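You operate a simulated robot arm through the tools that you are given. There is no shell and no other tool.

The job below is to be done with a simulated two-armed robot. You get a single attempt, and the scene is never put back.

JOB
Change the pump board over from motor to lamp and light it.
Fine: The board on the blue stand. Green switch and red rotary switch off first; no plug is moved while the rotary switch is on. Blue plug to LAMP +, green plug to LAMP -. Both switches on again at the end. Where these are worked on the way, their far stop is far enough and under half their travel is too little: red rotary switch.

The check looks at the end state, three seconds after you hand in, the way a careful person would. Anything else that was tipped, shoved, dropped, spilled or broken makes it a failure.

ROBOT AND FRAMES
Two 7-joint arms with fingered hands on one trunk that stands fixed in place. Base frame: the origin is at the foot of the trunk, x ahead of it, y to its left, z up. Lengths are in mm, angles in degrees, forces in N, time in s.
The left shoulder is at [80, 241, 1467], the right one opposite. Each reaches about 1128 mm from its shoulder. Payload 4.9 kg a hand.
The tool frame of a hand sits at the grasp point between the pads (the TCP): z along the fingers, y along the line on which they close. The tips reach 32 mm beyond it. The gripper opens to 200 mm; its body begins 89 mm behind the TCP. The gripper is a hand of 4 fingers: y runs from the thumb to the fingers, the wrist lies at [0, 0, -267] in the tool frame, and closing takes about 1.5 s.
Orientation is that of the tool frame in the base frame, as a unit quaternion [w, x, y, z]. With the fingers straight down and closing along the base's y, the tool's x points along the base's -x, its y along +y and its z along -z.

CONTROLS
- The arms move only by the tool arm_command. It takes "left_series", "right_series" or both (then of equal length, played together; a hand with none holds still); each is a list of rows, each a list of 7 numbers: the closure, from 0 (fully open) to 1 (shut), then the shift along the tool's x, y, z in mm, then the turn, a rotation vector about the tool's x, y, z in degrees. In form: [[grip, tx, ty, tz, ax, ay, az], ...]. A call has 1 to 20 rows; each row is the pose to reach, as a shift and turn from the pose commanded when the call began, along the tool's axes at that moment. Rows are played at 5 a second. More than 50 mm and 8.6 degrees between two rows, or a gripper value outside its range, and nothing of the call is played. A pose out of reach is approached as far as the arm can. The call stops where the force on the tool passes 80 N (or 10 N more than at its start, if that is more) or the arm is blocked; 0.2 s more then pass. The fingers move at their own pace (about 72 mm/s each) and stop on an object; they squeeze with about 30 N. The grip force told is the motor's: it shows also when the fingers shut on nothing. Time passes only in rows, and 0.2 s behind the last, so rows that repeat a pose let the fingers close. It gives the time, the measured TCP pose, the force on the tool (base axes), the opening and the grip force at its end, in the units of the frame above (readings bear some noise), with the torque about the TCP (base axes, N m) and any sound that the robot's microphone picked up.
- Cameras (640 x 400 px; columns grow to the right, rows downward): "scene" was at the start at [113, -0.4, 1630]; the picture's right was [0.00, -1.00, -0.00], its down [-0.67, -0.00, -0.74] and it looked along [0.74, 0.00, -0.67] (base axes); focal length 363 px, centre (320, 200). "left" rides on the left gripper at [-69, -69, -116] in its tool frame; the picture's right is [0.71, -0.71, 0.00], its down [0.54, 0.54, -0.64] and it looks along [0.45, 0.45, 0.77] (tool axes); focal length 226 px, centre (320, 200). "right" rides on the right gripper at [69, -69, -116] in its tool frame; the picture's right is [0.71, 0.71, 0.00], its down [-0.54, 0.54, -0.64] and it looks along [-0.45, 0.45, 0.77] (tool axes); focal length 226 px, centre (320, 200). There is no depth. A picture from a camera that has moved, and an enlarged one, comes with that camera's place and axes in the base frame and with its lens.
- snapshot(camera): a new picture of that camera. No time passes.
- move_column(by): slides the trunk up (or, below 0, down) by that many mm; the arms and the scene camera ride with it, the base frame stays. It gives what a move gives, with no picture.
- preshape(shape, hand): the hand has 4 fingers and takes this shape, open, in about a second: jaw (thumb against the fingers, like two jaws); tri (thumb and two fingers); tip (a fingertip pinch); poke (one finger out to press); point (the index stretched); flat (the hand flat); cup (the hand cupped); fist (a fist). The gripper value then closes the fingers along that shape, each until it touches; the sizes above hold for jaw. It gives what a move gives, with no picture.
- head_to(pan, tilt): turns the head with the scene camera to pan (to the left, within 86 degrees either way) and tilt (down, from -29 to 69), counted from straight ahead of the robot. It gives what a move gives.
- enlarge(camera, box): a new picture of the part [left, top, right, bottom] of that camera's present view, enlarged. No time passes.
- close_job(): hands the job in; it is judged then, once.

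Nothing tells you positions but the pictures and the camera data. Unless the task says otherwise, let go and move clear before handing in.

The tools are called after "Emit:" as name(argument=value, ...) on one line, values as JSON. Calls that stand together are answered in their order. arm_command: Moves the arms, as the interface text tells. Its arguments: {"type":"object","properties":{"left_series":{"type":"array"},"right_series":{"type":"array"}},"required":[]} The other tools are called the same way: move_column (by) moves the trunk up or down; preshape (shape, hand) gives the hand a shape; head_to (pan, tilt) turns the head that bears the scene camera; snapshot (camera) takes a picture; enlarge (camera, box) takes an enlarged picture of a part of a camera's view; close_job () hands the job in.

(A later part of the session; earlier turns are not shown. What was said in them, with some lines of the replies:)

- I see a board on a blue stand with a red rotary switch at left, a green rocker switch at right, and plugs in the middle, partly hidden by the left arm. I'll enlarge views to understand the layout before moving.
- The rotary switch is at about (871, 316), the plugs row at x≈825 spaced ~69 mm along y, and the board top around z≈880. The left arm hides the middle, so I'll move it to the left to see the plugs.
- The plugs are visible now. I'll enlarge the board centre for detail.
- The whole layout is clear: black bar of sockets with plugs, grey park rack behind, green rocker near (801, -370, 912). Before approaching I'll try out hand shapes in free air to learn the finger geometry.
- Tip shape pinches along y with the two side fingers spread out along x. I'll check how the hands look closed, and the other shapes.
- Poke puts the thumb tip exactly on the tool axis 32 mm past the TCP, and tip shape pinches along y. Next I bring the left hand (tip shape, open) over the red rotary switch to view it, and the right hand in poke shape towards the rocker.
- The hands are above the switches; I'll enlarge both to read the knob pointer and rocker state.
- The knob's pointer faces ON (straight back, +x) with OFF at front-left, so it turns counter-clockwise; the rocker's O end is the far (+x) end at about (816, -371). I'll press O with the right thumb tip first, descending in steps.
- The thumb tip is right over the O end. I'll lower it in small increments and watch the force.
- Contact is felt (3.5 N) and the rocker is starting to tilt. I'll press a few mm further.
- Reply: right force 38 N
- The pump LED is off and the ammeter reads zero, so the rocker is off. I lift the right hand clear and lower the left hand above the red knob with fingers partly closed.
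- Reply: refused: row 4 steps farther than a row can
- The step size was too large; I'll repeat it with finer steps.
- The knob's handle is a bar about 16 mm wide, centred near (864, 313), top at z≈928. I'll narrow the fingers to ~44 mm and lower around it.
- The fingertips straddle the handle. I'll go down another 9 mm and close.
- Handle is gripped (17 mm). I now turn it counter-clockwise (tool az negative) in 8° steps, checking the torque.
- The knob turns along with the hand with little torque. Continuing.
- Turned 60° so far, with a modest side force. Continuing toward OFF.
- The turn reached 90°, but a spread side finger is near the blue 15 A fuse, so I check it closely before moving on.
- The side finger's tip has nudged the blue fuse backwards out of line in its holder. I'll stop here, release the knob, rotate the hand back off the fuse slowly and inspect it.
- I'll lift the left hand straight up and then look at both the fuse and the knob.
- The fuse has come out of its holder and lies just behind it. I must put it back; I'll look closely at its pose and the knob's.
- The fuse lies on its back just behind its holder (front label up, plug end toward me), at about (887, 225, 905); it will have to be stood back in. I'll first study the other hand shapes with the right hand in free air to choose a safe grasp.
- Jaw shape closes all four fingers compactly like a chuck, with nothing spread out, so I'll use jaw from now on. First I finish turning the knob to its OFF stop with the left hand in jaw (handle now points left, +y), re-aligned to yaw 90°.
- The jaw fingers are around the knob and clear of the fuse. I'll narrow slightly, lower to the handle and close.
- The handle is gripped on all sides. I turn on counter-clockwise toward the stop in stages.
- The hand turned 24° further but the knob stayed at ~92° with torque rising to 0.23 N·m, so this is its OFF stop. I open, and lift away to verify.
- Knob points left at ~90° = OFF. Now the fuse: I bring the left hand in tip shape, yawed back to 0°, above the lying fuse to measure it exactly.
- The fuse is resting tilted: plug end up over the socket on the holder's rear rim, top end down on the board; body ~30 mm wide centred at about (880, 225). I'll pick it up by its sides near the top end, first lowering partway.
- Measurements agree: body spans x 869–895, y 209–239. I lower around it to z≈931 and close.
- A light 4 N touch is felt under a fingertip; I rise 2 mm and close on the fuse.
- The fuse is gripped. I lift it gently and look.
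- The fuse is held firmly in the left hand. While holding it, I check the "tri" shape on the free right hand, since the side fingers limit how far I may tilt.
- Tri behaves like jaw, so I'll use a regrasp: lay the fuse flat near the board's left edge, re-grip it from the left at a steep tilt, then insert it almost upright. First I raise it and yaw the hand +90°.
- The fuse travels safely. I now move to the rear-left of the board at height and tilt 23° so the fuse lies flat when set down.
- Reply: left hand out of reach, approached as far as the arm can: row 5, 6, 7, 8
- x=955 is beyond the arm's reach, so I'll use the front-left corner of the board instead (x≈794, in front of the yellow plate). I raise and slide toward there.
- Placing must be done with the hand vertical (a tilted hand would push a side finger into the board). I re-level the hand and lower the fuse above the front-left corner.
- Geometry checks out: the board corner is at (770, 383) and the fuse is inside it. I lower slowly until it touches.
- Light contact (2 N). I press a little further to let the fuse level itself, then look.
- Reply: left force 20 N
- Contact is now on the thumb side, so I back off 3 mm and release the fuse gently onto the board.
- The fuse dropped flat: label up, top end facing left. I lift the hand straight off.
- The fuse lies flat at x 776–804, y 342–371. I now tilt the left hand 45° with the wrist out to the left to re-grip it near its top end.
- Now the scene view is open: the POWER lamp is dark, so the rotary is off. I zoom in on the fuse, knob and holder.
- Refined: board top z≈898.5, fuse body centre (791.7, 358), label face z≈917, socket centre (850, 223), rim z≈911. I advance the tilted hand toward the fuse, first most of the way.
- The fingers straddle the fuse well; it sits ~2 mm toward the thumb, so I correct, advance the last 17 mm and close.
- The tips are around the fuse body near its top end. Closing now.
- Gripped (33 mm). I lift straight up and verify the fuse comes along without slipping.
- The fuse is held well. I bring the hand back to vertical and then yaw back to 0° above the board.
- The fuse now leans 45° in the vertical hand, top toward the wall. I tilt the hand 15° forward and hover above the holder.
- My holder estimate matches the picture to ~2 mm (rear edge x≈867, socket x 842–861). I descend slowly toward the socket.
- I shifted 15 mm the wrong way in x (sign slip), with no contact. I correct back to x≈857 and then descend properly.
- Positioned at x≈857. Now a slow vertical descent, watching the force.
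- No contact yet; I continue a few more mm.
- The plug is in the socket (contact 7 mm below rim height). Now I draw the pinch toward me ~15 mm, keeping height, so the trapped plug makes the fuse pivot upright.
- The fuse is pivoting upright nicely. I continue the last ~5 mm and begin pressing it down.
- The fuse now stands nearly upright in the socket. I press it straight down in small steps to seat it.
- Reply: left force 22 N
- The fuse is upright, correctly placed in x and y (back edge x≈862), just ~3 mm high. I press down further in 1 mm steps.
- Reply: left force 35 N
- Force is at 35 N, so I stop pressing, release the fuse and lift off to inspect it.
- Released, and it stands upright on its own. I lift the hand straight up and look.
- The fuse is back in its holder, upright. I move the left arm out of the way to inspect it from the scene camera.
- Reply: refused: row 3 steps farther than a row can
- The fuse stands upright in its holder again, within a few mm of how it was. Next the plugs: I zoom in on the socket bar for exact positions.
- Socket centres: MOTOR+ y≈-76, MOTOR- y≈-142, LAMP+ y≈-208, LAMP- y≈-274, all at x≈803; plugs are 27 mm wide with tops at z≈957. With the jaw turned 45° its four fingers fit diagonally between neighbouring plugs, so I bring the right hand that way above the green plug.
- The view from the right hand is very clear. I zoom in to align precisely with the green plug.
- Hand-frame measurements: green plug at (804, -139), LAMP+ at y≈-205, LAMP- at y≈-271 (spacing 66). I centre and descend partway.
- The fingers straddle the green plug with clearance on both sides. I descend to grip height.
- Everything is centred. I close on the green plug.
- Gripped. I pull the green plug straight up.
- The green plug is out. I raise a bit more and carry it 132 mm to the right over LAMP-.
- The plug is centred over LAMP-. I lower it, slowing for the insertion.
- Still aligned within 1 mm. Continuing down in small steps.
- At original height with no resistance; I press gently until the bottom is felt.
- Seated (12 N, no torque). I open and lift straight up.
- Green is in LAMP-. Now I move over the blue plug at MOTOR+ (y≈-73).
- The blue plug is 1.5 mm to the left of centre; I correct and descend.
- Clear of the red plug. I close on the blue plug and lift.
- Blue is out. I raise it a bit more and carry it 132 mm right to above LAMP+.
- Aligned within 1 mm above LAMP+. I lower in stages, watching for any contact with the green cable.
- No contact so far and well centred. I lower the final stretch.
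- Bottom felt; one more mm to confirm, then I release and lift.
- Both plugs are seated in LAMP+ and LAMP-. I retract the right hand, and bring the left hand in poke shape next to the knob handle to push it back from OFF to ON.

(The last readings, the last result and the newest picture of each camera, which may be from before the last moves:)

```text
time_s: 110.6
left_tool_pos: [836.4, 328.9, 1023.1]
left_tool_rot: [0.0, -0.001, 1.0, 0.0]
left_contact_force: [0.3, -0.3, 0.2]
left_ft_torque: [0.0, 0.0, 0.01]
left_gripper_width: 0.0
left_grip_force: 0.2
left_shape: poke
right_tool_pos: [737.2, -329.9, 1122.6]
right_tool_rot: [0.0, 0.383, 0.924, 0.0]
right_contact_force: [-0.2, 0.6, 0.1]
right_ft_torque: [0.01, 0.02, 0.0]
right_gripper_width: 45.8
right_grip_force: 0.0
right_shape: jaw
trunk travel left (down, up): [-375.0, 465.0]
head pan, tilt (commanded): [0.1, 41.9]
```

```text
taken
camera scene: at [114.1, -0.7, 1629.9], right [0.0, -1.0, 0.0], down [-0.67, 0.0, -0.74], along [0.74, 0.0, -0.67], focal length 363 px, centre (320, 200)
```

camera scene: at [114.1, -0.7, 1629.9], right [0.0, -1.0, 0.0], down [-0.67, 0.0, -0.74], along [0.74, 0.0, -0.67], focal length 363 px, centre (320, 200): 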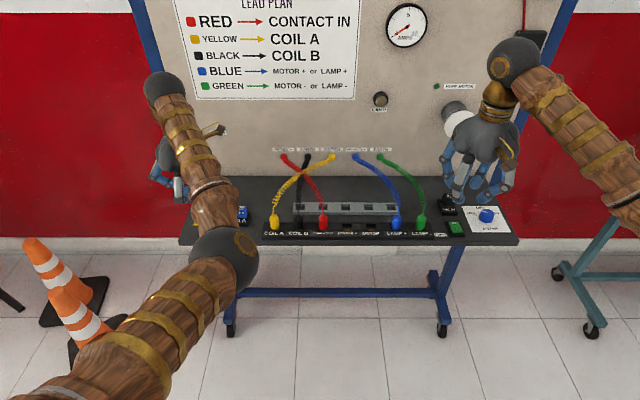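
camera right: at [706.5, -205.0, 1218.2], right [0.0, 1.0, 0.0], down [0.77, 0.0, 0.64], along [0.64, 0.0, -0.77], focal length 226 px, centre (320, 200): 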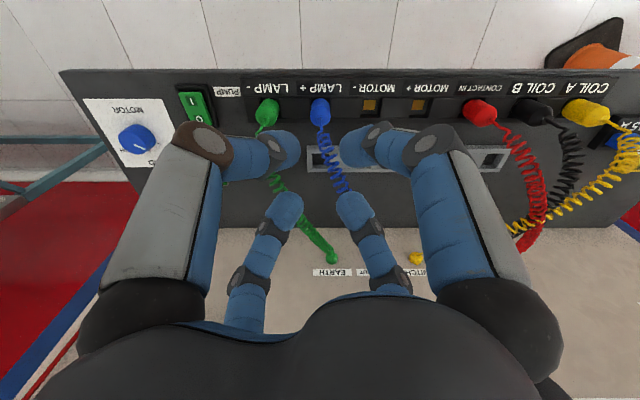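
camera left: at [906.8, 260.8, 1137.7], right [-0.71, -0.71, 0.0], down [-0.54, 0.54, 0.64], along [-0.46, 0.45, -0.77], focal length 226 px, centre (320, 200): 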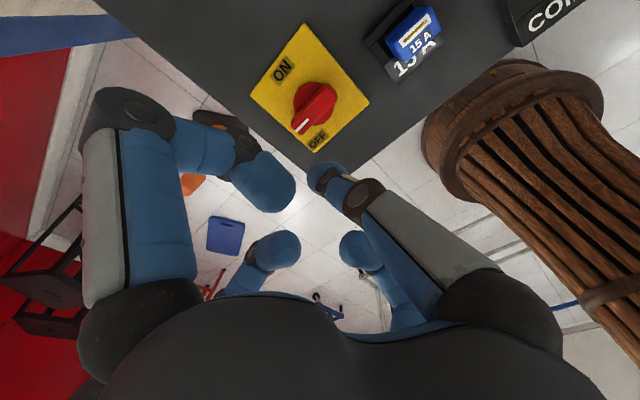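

Good view of the knob and the fuse from here; I zoom in on both.

Emit:
enlarge(camera="left", box=[240, 0, 460, 180])

Emit:
enlarge(camera="left", box=[350, 0, 450, 90])

```text
2.22 times, centred on (350, 90) of left
camera zoom: at [906.8, 260.8, 1137.7], right [-0.71, -0.71, 0.0], down [-0.54, 0.54, 0.64], along [-0.46, 0.45, -0.77], focal length 502 px, centre (253, 444)
```

zoom: 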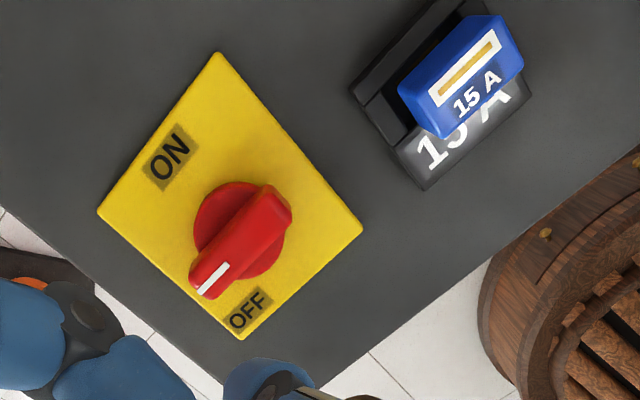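

```text
4.44 times, centred on (400, 45) of left
camera zoom: at [906.8, 260.8, 1137.7], right [-0.71, -0.71, 0.0], down [-0.54, 0.54, 0.64], along [-0.46, 0.45, -0.77], focal length 1005 px, centre (-36, 889)
```

zoom: 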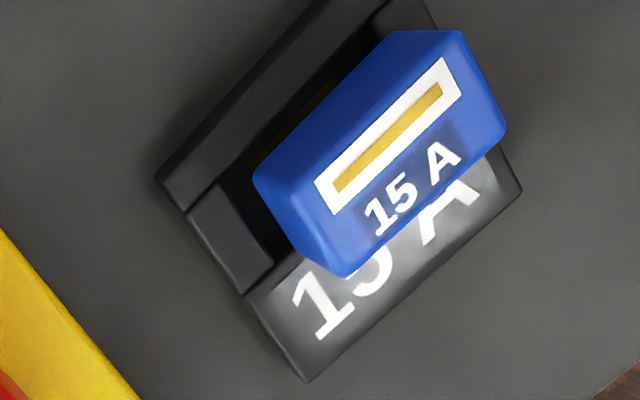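

The knob handle points to +y and the fuse sits upright in its socket. I lower the thumb tip beside the handle's pointer end (in front of it).

Emit:
arm_command(left_series=[[0, 4, 1, 20, 0, 0, 0], [0, 4, 1, 40, 0, 0, 0], [0, 4, 1, 58, 0, 0, 0], [0, 4, 1, 72, 0, 0, 0]])

Emit:
snapshot(camera="left")

Emit:
enlarge(camera="left", box=[230, 60, 430, 220])

```text
time_s: 111.6
left_tool_pos: [832.1, 331.3, 951.2]
left_tool_rot: [0.0, 0.0, 1.0, 0.001]
left_contact_force: [0.1, 0.4, 0.6]
left_ft_torque: [0.01, 0.02, 0.04]
left_gripper_width: 0.1
left_grip_force: 0.1
left_shape: poke
right_tool_pos: [736.5, -329.7, 1124.7]
right_tool_rot: [0.001, 0.383, 0.924, 0.0]
right_contact_force: [0.6, 0.0, -0.3]
right_ft_torque: [0.03, 0.02, 0.02]
right_gripper_width: 45.8
right_grip_force: 0.0
right_shape: jaw
trunk travel left (down, up): [-375.0, 465.0]
head pan, tilt (commanded): [0.1, 41.9]
```

```text
taken
camera left: at [900.8, 262.4, 1066.5], right [-0.71, -0.71, 0.0], down [-0.54, 0.54, 0.64], along [-0.45, 0.45, -0.77], focal length 226 px, centre (320, 200)
```

left: 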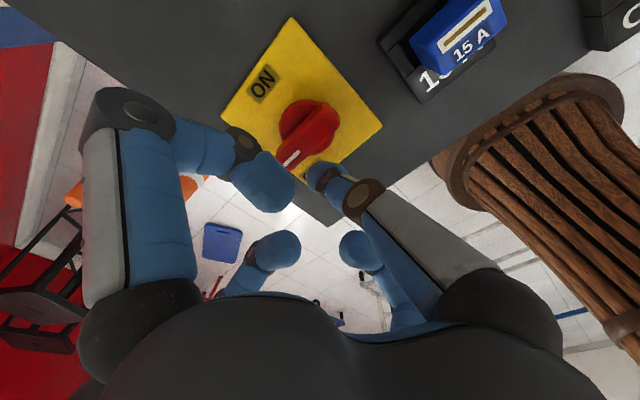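

```text
2.50 times, centred on (330, 140) of left
camera zoom: at [900.8, 262.4, 1066.5], right [-0.71, -0.71, 0.0], down [-0.54, 0.54, 0.64], along [-0.45, 0.45, -0.77], focal length 565 px, centre (295, 350)
```

zoom: 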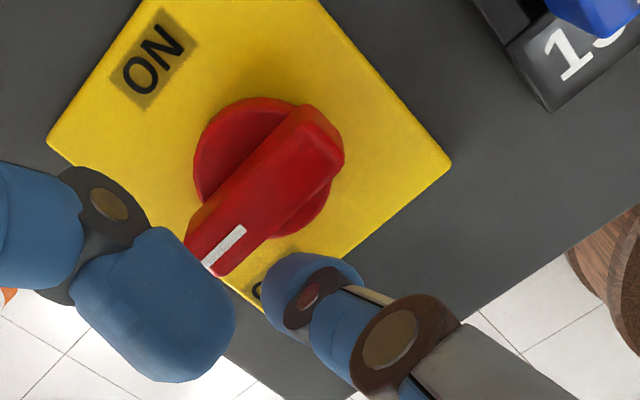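

The tip is in position. I push the pointer end along its arc toward ON, in two halves.

Emit:
arm_command(left_series=[[0, -6, 0, 0, 0, 0, 0], [0, -12, -1, 0, 0, 0, 0], [0, -17, 3, 0, 0, 0, 0], [0, -23, 6, 0, 0, 0, 0], [0, -30, 8, 0, 0, 0, 0]])

Emit:
enlarge(camera="left", box=[230, 60, 430, 220])

```text
time_s: 112.8
left_tool_pos: [862.0, 339.5, 951.8]
left_tool_rot: [0.0, 0.0, 1.0, 0.0]
left_contact_force: [0.4, 1.5, 0.8]
left_ft_torque: [0.01, 0.02, 0.01]
left_gripper_width: 0.1
left_grip_force: 0.0
left_shape: poke
right_tool_pos: [736.2, -329.7, 1123.7]
right_tool_rot: [0.0, 0.382, 0.924, 0.0]
right_contact_force: [0.3, -0.1, -0.2]
right_ft_torque: [-0.03, -0.01, 0.01]
right_gripper_width: 45.5
right_grip_force: 0.1
right_shape: jaw
trunk travel left (down, up): [-375.0, 465.0]
head pan, tilt (commanded): [0.1, 41.9]
```

```text
2.50 times, centred on (330, 140) of left
camera zoom: at [931.6, 271.0, 1066.4], right [-0.71, -0.71, 0.0], down [-0.54, 0.54, 0.64], along [-0.46, 0.45, -0.77], focal length 565 px, centre (295, 350)
```

zoom: 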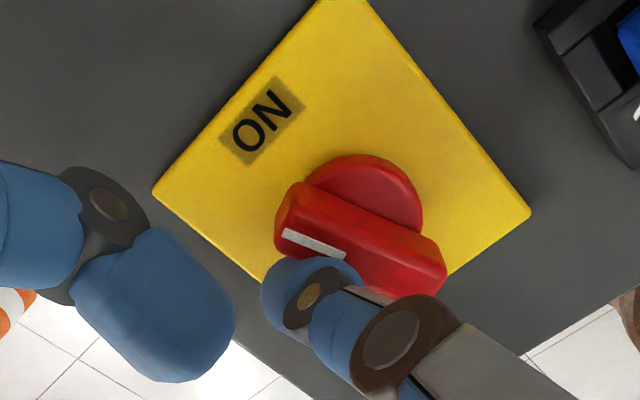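

The knob follows easily and is nearly at ON. I complete the push.

Emit:
arm_command(left_series=[[0, -7, 0, 0, 0, 0, 0], [0, -13, -2, 0, 0, 0, 0], [0, -19, -5, 0, 0, 0, 0], [0, -22, -8, 0, 0, 0, 0]])

Emit:
enlarge(camera="left", box=[230, 60, 430, 220])

Emit:
snapshot(camera="scene")

```text
time_s: 113.8
left_tool_pos: [883.8, 334.5, 953.0]
left_tool_rot: [0.002, -0.002, 1.0, 0.001]
left_contact_force: [-3.7, 14.6, 6.4]
left_ft_torque: [0.21, 0.07, -0.04]
left_gripper_width: 0.0
left_grip_force: 0.0
left_shape: poke
right_tool_pos: [734.7, -327.7, 1124.5]
right_tool_rot: [0.001, 0.383, 0.924, 0.0]
right_contact_force: [-0.1, -0.2, -0.2]
right_ft_torque: [0.01, 0.0, 0.01]
right_gripper_width: 45.7
right_grip_force: 0.1
right_shape: jaw
trunk travel left (down, up): [-375.0, 465.0]
head pan, tilt (commanded): [0.1, 41.9]
```

```text
2.50 times, centred on (330, 140) of left
camera zoom: at [952.9, 266.3, 1068.3], right [-0.7, -0.71, 0.0], down [-0.54, 0.54, 0.64], along [-0.46, 0.45, -0.77], focal length 565 px, centre (295, 350)
```

zoom: 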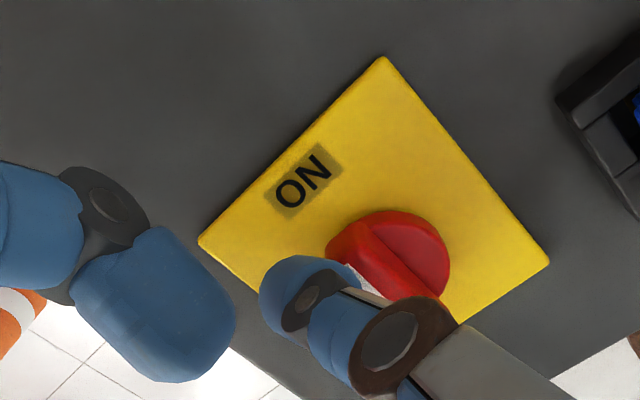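

```text
taken
camera scene: at [111.3, 1.9, 1630.3], right [0.0, -1.0, 0.0], down [-0.67, 0.0, -0.74], along [0.74, 0.0, -0.67], focal length 363 px, centre (320, 200)
```

scene: 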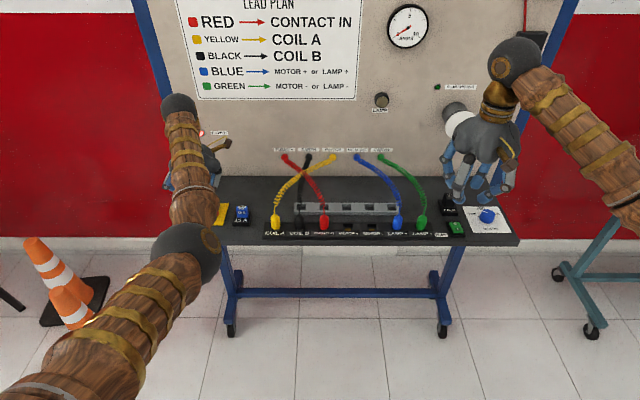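

The knob is at its ON stop (15 N reaction). I back off, lift and clear the view.

Emit:
arm_command(left_series=[[0, 0, 8, 0, 0, 0, 0], [0, 0, 14, -10, 0, 0, 0], [0, 5, 20, -40, 0, 0, 0], [0, 15, 30, -80, 0, 0, 0], [0, 40, 50, -110, 0, 0, 0], [0, 70, 75, -130, 0, 0, 0], [0, 100, 105, -150, 0, 0, 0], [0, 130, 135, -165, 0, 0, 0], [0, 155, 165, -175, 0, 0, 0]])

Emit:
snapshot(camera="scene")

Emit:
enlarge(camera="scene", box=[180, 110, 300, 240])

```text
time_s: 115.8
left_tool_pos: [728.5, 495.9, 1129.1]
left_tool_rot: [0.0, 0.0, 1.0, 0.0]
left_contact_force: [0.9, 0.1, 1.0]
left_ft_torque: [0.0, -0.01, -0.01]
left_gripper_width: 0.0
left_grip_force: 0.0
left_shape: poke
right_tool_pos: [735.2, -329.9, 1124.5]
right_tool_rot: [0.0, 0.384, 0.924, 0.0]
right_contact_force: [0.1, -0.3, -0.5]
right_ft_torque: [-0.02, -0.02, -0.02]
right_gripper_width: 45.8
right_grip_force: 0.0
right_shape: jaw
trunk travel left (down, up): [-375.0, 465.0]
head pan, tilt (commanded): [0.1, 41.9]
```

```text
taken
camera scene: at [112.1, 1.0, 1630.1], right [0.0, -1.0, 0.0], down [-0.67, 0.0, -0.74], along [0.74, 0.0, -0.67], focal length 363 px, centre (320, 200)
```

scene: 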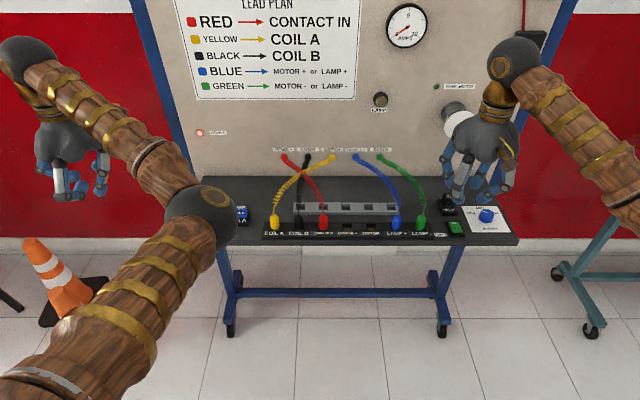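

```text
3.08 times, centred on (240, 175) of scene
camera zoom: at [112.1, 1.0, 1630.1], right [0.0, -1.0, 0.0], down [-0.67, 0.0, -0.74], along [0.74, 0.0, -0.67], focal length 1116 px, centre (566, 277)
```

zoom: 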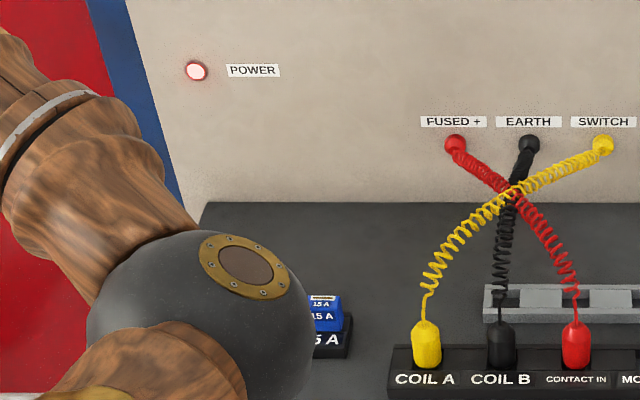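

The POWER lamp is lit. Now the green switch: I bring the right hand in poke shape over its "I" end (near end, x≈788, y≈-371).

Emit:
preshape(shape="poke", hand="right")

Emit:
arm_command(right_series=[[0, -10, 1, 15, 0, 0, -7], [0, -20, 2, 32, 0, 0, -14], [0, -30, 4, 50, 0, 0, -21], [0, -40, 5, 68, 0, 0, -28], [0, -50, 6, 86, 0, 0, -35], [0, -60, 7, 100, 0, 0, -41], [0, -67, 8, 110, 0, 0, -45]])

Emit:
snapshot(camera="right")

Emit:
enlarge(camera="right", box=[240, 70, 440, 230])

Emit:
enlarge(camera="scene", box=[400, 150, 520, 250])

```text
time_s: 116.7
left_tool_pos: [730.0, 495.5, 1127.9]
left_tool_rot: [0.0, 0.0, 1.0, 0.0]
left_contact_force: [-0.5, 0.0, -0.4]
left_ft_torque: [0.02, -0.01, -0.04]
left_gripper_width: 0.0
left_grip_force: 0.1
left_shape: poke
right_tool_pos: [737.3, -329.5, 1123.4]
right_tool_rot: [0.0, 0.383, 0.924, 0.001]
right_contact_force: [0.7, 0.4, -1.2]
right_ft_torque: [0.01, -0.02, 0.0]
right_gripper_width: 0.0
right_grip_force: 0.2
right_shape: poke
trunk travel left (down, up): [-375.0, 465.0]
head pan, tilt (commanded): [0.1, 41.9]
```

```text
time_s: 118.3
left_tool_pos: [728.3, 495.0, 1128.2]
left_tool_rot: [0.0, 0.0, 1.0, 0.0]
left_contact_force: [0.2, 0.4, 0.2]
left_ft_torque: [0.0, 0.0, 0.0]
left_gripper_width: 0.1
left_grip_force: 0.1
left_shape: poke
right_tool_pos: [790.5, -371.8, 1015.8]
right_tool_rot: [-0.001, -0.002, 1.0, 0.0]
right_contact_force: [0.2, 0.2, 0.8]
right_ft_torque: [0.0, 0.01, 0.01]
right_gripper_width: 0.0
right_grip_force: 0.1
right_shape: poke
trunk travel left (down, up): [-375.0, 465.0]
head pan, tilt (commanded): [0.1, 41.9]
```

```text
taken
camera right: at [721.7, -439.4, 1132.4], right [-0.71, 0.71, 0.0], down [0.54, 0.54, 0.64], along [0.45, 0.46, -0.77], focal length 226 px, centre (320, 200)
```

right: 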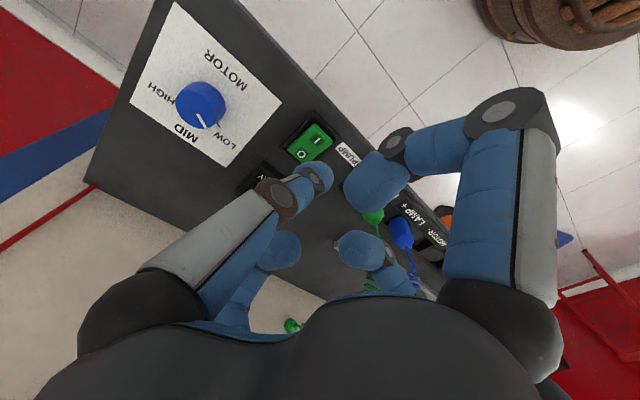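

```text
2.50 times, centred on (340, 150) of right
camera zoom: at [721.7, -439.4, 1132.4], right [-0.71, 0.71, 0.0], down [0.54, 0.54, 0.64], along [0.45, 0.46, -0.77], focal length 565 px, centre (270, 325)
```

zoom: 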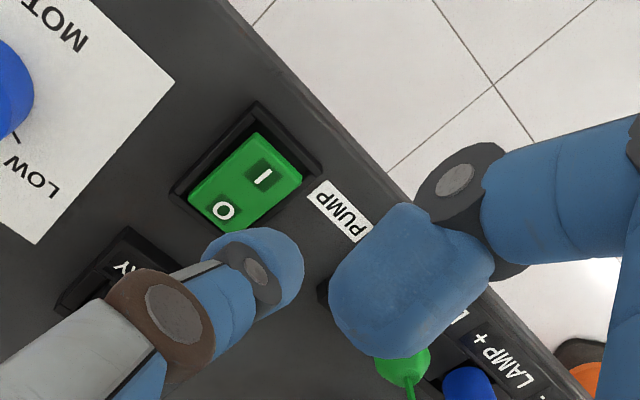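

```text
4.00 times, centred on (460, 200) of scene
camera zoom: at [113.6, -0.3, 1630.0], right [0.0, -1.0, 0.0], down [-0.67, 0.0, -0.74], along [0.74, 0.0, -0.67], focal length 1452 px, centre (-240, 200)
```

zoom: 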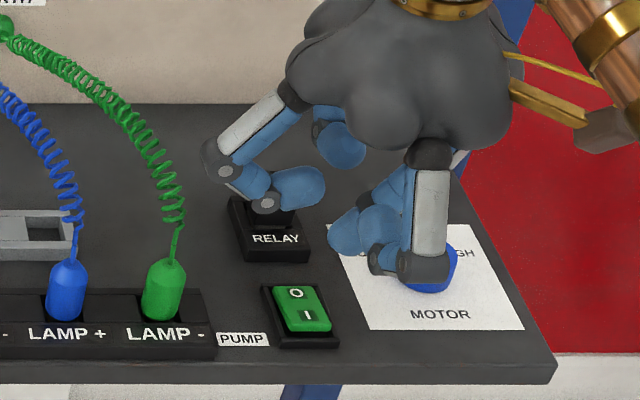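

The thumb tip is over the I end (x≈790). I descend, slowing near contact.

Emit:
arm_command(right_series=[[0, 0, 0, 18, 0, 0, 0], [0, 0, 0, 36, 0, 0, 0], [0, 0, 0, 50, 0, 0, 0], [0, 0, 0, 56, 0, 0, 0]])

Emit:
enlarge(camera="scene", box=[400, 150, 520, 250])

```text
time_s: 119.3
left_tool_pos: [729.6, 494.8, 1128.8]
left_tool_rot: [0.001, 0.001, 1.0, 0.0]
left_contact_force: [0.5, -0.2, -0.5]
left_ft_torque: [0.01, -0.01, -0.03]
left_gripper_width: 0.0
left_grip_force: 0.0
left_shape: poke
right_tool_pos: [790.4, -371.7, 960.7]
right_tool_rot: [0.001, 0.0, 1.0, 0.0]
right_contact_force: [-0.3, 0.6, -0.4]
right_ft_torque: [0.0, 0.04, 0.01]
right_gripper_width: 0.0
right_grip_force: 0.0
right_shape: poke
trunk travel left (down, up): [-375.0, 465.0]
head pan, tilt (commanded): [0.1, 41.9]
```

```text
4.00 times, centred on (460, 200) of scene
camera zoom: at [113.3, -0.2, 1630.0], right [0.0, -1.0, 0.0], down [-0.67, 0.0, -0.74], along [0.74, 0.0, -0.67], focal length 1452 px, centre (-240, 200)
```

zoom: 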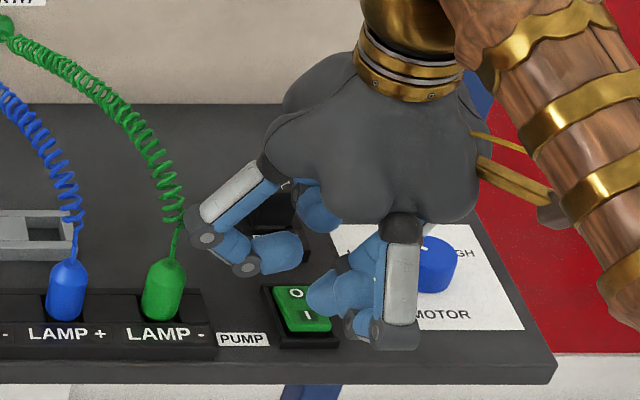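

The curled finger on the left is near the green cable, so I shift 3 mm toward me before pressing down gently.

Emit:
arm_command(right_series=[[0, 3, -1, 2, 0, 0, 0], [0, 3, -1, 5, 0, 0, 0], [0, 3, -1, 8, 0, 0, 0], [0, 3, -1, 10, 0, 0, 0]])

Emit:
enlarge(camera="scene", box=[400, 170, 500, 250])

```text
time_s: 120.3
left_tool_pos: [728.9, 496.2, 1127.9]
left_tool_rot: [0.001, 0.0, 1.0, 0.0]
left_contact_force: [-0.4, -1.0, -0.3]
left_ft_torque: [0.01, -0.04, 0.02]
left_gripper_width: 0.0
left_grip_force: 0.1
left_shape: poke
right_tool_pos: [787.7, -372.9, 951.0]
right_tool_rot: [0.0, -0.001, 1.0, 0.0]
right_contact_force: [0.0, -0.3, 0.2]
right_ft_torque: [0.02, 0.0, -0.01]
right_gripper_width: 0.0
right_grip_force: 0.1
right_shape: poke
trunk travel left (down, up): [-375.0, 465.0]
head pan, tilt (commanded): [0.1, 41.9]
```

```text
5.00 times, centred on (450, 210) of scene
camera zoom: at [113.0, -0.2, 1630.0], right [0.0, -1.0, 0.0], down [-0.67, 0.0, -0.74], along [0.74, 0.0, -0.67], focal length 1814 px, centre (-330, 150)
```

zoom: 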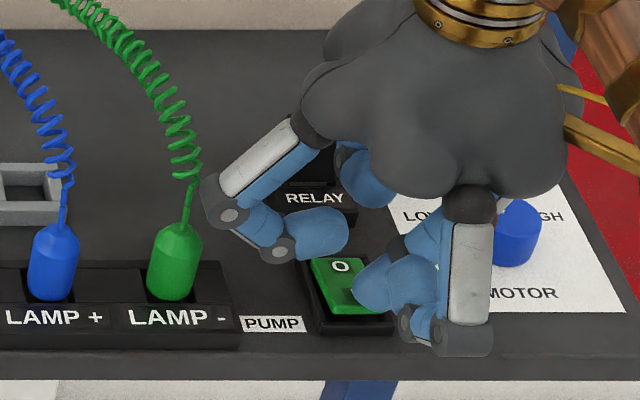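

Emit:
arm_command(right_series=[[0, 0, 0, 2, 0, 0, 0], [0, 0, 0, 4, 0, 0, 0]])

Emit:
arm_command(right_series=[[0, 0, 0, 2, 0, 0, 0], [0, 0, 0, 4, 0, 0, 0]])

Emit:
enlarge(camera="scene", box=[340, 0, 500, 250])

```text
time_s: 120.9
left_tool_pos: [728.3, 495.6, 1129.1]
left_tool_rot: [0.0, 0.0, 1.0, 0.0]
left_contact_force: [0.1, 0.2, -0.1]
left_ft_torque: [-0.01, 0.01, -0.01]
left_gripper_width: 0.0
left_grip_force: 0.2
left_shape: poke
right_tool_pos: [788.1, -372.1, 947.5]
right_tool_rot: [0.0, -0.001, 1.0, 0.0]
right_contact_force: [-0.6, 1.2, 0.0]
right_ft_torque: [-0.05, 0.05, -0.03]
right_gripper_width: 0.0
right_grip_force: 0.1
right_shape: poke
trunk travel left (down, up): [-375.0, 465.0]
head pan, tilt (commanded): [0.1, 41.9]
```

```text
time_s: 121.5
left_tool_pos: [728.3, 496.1, 1129.5]
left_tool_rot: [0.0, 0.0, 1.0, 0.0]
left_contact_force: [-0.6, 0.0, 0.0]
left_ft_torque: [-0.01, 0.03, 0.01]
left_gripper_width: 0.0
left_grip_force: 0.1
left_shape: poke
right_tool_pos: [785.9, -371.2, 944.4]
right_tool_rot: [0.0, 0.0, 1.0, -0.002]
right_contact_force: [2.0, -0.8, 10.5]
right_ft_torque: [-0.06, -0.14, -0.01]
right_gripper_width: 0.0
right_grip_force: 0.0
right_shape: poke
trunk travel left (down, up): [-375.0, 465.0]
head pan, tilt (commanded): [0.1, 41.9]
```

```text
1.60 times, centred on (420, 125) of scene
camera zoom: at [111.5, 0.6, 1630.4], right [0.0, -1.0, 0.0], down [-0.67, 0.0, -0.74], along [0.74, 0.0, -0.67], focal length 581 px, centre (160, 320)
```

zoom: 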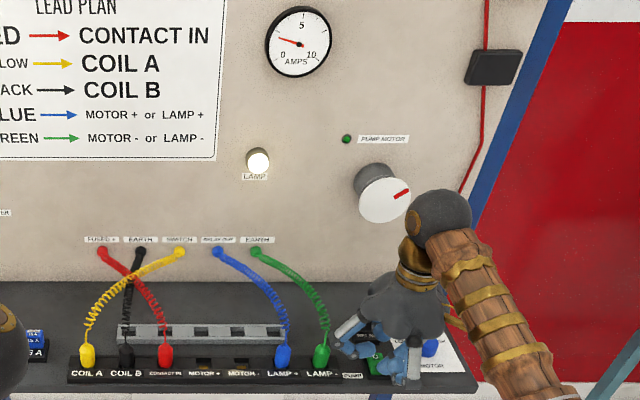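

The LAMP is lit and the ammeter reads current. I lift the right hand off and move it clear.

Emit:
arm_command(right_series=[[0, 0, 0, -8, 0, 0, 0], [0, 0, 0, -30, 0, 0, 0], [0, 3, 0, -65, 0, 0, 0], [0, 10, -5, -105, 0, 0, 0], [0, 30, -25, -135, 0, 0, 0], [0, 50, -55, -155, 0, 0, 0], [0, 65, -85, -165, 0, 0, 0]])

Emit:
snapshot(camera="scene")

Emit:
enlarge(camera="scene", box=[360, 180, 500, 250])

Emit:
enlarge(camera="scene", box=[215, 190, 345, 250])

```text
time_s: 123.1
left_tool_pos: [728.4, 494.3, 1128.7]
left_tool_rot: [0.0, 0.0, 1.0, 0.0]
left_contact_force: [0.5, 0.4, 0.4]
left_ft_torque: [0.0, -0.03, 0.0]
left_gripper_width: 0.0
left_grip_force: 0.0
left_shape: poke
right_tool_pos: [718.8, -458.3, 1106.4]
right_tool_rot: [0.0, 0.0, 1.0, 0.001]
right_contact_force: [0.2, -0.2, 0.0]
right_ft_torque: [0.01, 0.04, -0.01]
right_gripper_width: 0.0
right_grip_force: 0.1
right_shape: poke
trunk travel left (down, up): [-375.0, 465.0]
head pan, tilt (commanded): [0.1, 41.9]
```

```text
taken
camera scene: at [112.1, -1.5, 1630.1], right [0.0, -1.0, 0.0], down [-0.67, 0.0, -0.74], along [0.74, 0.0, -0.67], focal length 363 px, centre (320, 200)
```

scene: 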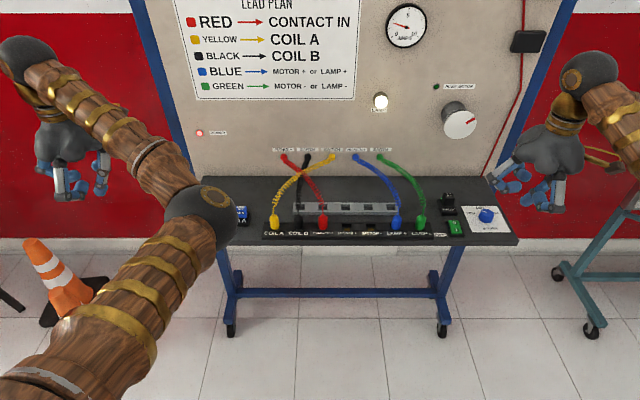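

```text
4.57 times, centred on (430, 215) of scene
camera zoom: at [112.1, -1.5, 1630.1], right [0.0, -1.0, 0.0], down [-0.67, 0.0, -0.74], along [0.74, 0.0, -0.67], focal length 1659 px, centre (-183, 131)
```

zoom: 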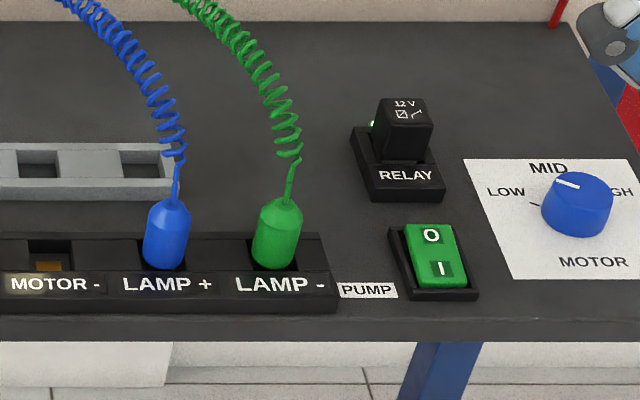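

```text
4.92 times, centred on (280, 220) of scene
camera zoom: at [112.1, -1.5, 1630.1], right [0.0, -1.0, 0.0], down [-0.67, 0.0, -0.74], along [0.74, 0.0, -0.67], focal length 1786 px, centre (517, 102)
```

zoom: 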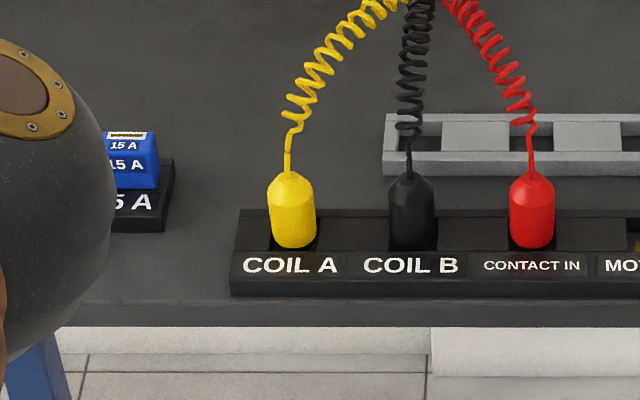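

The lamp is on and all switches and plugs look right. I move the left arm slightly to compare the fuse with its original position.

Emit:
arm_command(left_series=[[0, 10, 10, -20, 0, 0, 0], [0, 15, 20, -45, 0, 0, 0], [0, 20, 35, -65, 0, 0, 0]])

Emit:
enlarge(camera="scene", box=[150, 160, 290, 260])

Emit:
enlarge(camera="scene", box=[220, 195, 270, 235])

```text
time_s: 123.9
left_tool_pos: [709.5, 532.3, 1191.3]
left_tool_rot: [0.0, -0.001, 1.0, -0.001]
left_contact_force: [0.2, -0.7, -0.1]
left_ft_torque: [-0.02, 0.0, 0.01]
left_gripper_width: 0.0
left_grip_force: 0.0
left_shape: poke
right_tool_pos: [720.5, -458.0, 1106.3]
right_tool_rot: [-0.001, 0.0, 1.0, 0.0]
right_contact_force: [-0.1, 0.6, 0.5]
right_ft_torque: [-0.01, 0.01, -0.02]
right_gripper_width: 0.0
right_grip_force: 0.0
right_shape: poke
trunk travel left (down, up): [-375.0, 465.0]
head pan, tilt (commanded): [0.1, 41.9]
```

```text
4.00 times, centred on (220, 210) of scene
camera zoom: at [113.0, 0.8, 1630.0], right [0.0, -1.0, 0.0], down [-0.67, 0.0, -0.74], along [0.74, 0.0, -0.67], focal length 1452 px, centre (720, 160)
```

zoom: 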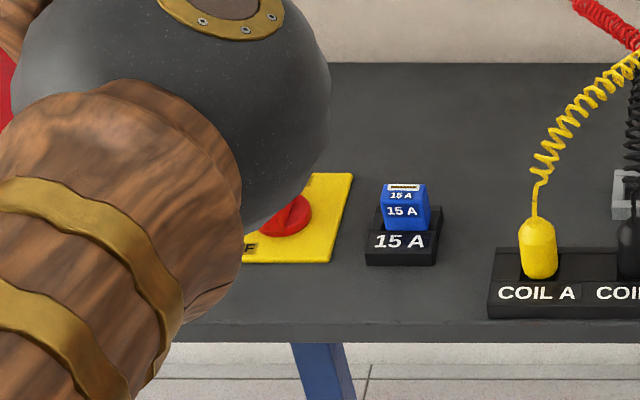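

```text
10.00 times, centred on (245, 215) of scene
camera zoom: at [113.0, 0.8, 1630.0], right [0.0, -1.0, 0.0], down [-0.67, 0.0, -0.74], along [0.74, 0.0, -0.67], focal length 3629 px, centre (1070, 50)
```

zoom: 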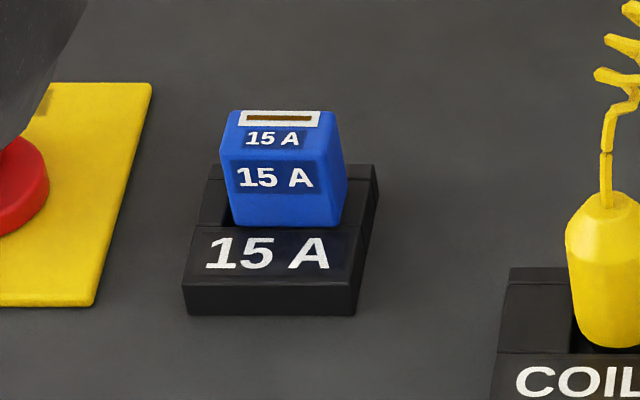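

The fuse is upright, at its original height, and within ~4 mm of its original spot, and it conducts. I move the left arm further aside to confirm the knob's ON position and the whole board.

Emit:
arm_command(left_series=[[0, 20, 30, -15, 0, 0, 0], [0, 40, 60, -30, 0, 0, 0], [0, 60, 90, -40, 0, 0, 0], [0, 80, 120, -50, 0, 0, 0], [0, 100, 145, -60, 0, 0, 0]])

Emit:
snapshot(camera="scene")

Emit:
enlarge(camera="scene", box=[170, 180, 290, 250])

Emit:
enlarge(camera="scene", box=[180, 80, 500, 250])

```text
time_s: 125.1
left_tool_pos: [607.0, 674.8, 1250.9]
left_tool_rot: [0.0, 0.0, 1.0, 0.0]
left_contact_force: [-1.3, -0.8, -0.2]
left_ft_torque: [-0.01, -0.01, -0.02]
left_gripper_width: 0.1
left_grip_force: 0.1
left_shape: poke
right_tool_pos: [719.9, -457.6, 1107.8]
right_tool_rot: [-0.001, 0.0, 1.0, 0.0]
right_contact_force: [0.2, 0.5, -0.1]
right_ft_torque: [0.02, 0.01, 0.01]
right_gripper_width: 0.2
right_grip_force: 0.0
right_shape: poke
trunk travel left (down, up): [-375.0, 465.0]
head pan, tilt (commanded): [0.1, 41.9]
```

```text
taken
camera scene: at [111.8, 1.3, 1630.1], right [0.0, -1.0, 0.0], down [-0.67, 0.0, -0.74], along [0.74, 0.0, -0.67], focal length 363 px, centre (320, 200)
```

scene: 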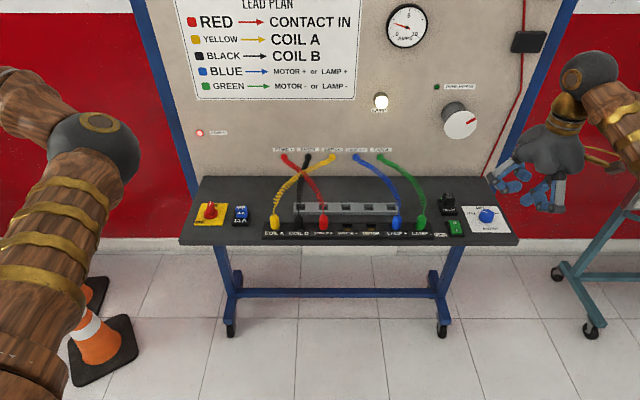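

```text
5.33 times, centred on (230, 215) of scene
camera zoom: at [111.8, 1.3, 1630.1], right [0.0, -1.0, 0.0], down [-0.67, 0.0, -0.74], along [0.74, 0.0, -0.67], focal length 1935 px, centre (800, 120)
```

zoom: 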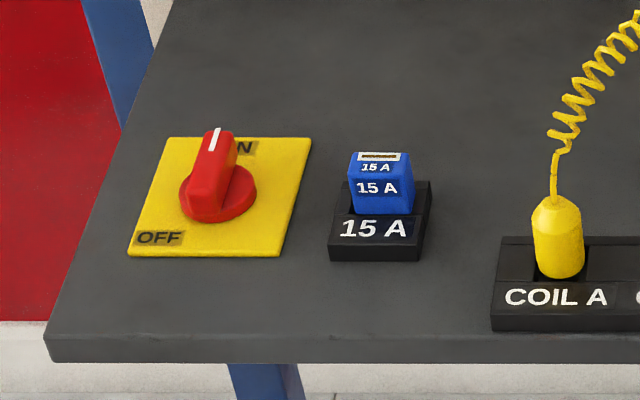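

```text
2.00 times, centred on (340, 165) of scene
camera zoom: at [111.8, 1.3, 1630.1], right [0.0, -1.0, 0.0], down [-0.67, 0.0, -0.74], along [0.74, 0.0, -0.67], focal length 726 px, centre (280, 270)
```

zoom: 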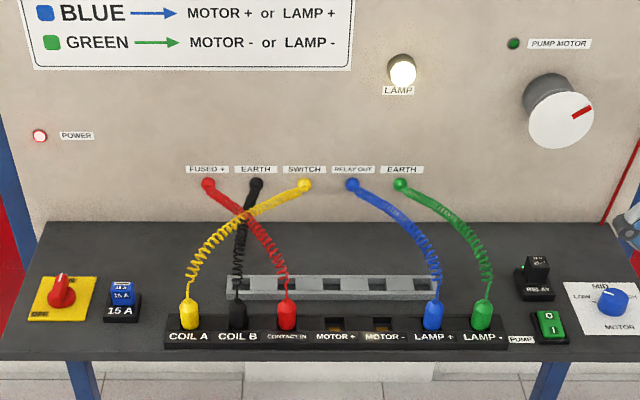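

Final state: red rotary ON (POWER lit), blue plug in LAMP+, green plug in LAMP-, green switch on I, and the LAMP lit with the ammeter showing current. I knocked the 15 A fuse out of its holder early on. It is back in, upright, carrying current, and about 4 mm from where it was. Both hands are clear, so I hand in the job.

Emit:
close_job()

```text
The job is handed in.
```

The pump board is changed over from motor to lamp, and the lamp is lit. The ammeter shows current.

- **Switches:** I turned the green switch off, then the red rotary switch to its far stop, before moving any plug. Both are on again, and the POWER light is lit.
- **Plugs:** The blue plug is in LAMP + and the green plug is in LAMP -. Both were pushed down until they bottomed.
- **Fuse:** While I was turning the red rotary switch, a finger of the left hand knocked the blue 15 A fuse out of its holder. I put it back upright. It sits about 4 mm from its original spot, at the same height as before. I did not nudge it back the last few millimetres, to avoid knocking it out again.

Nothing else looked moved in the final pictures, and both hands are clear of the board.
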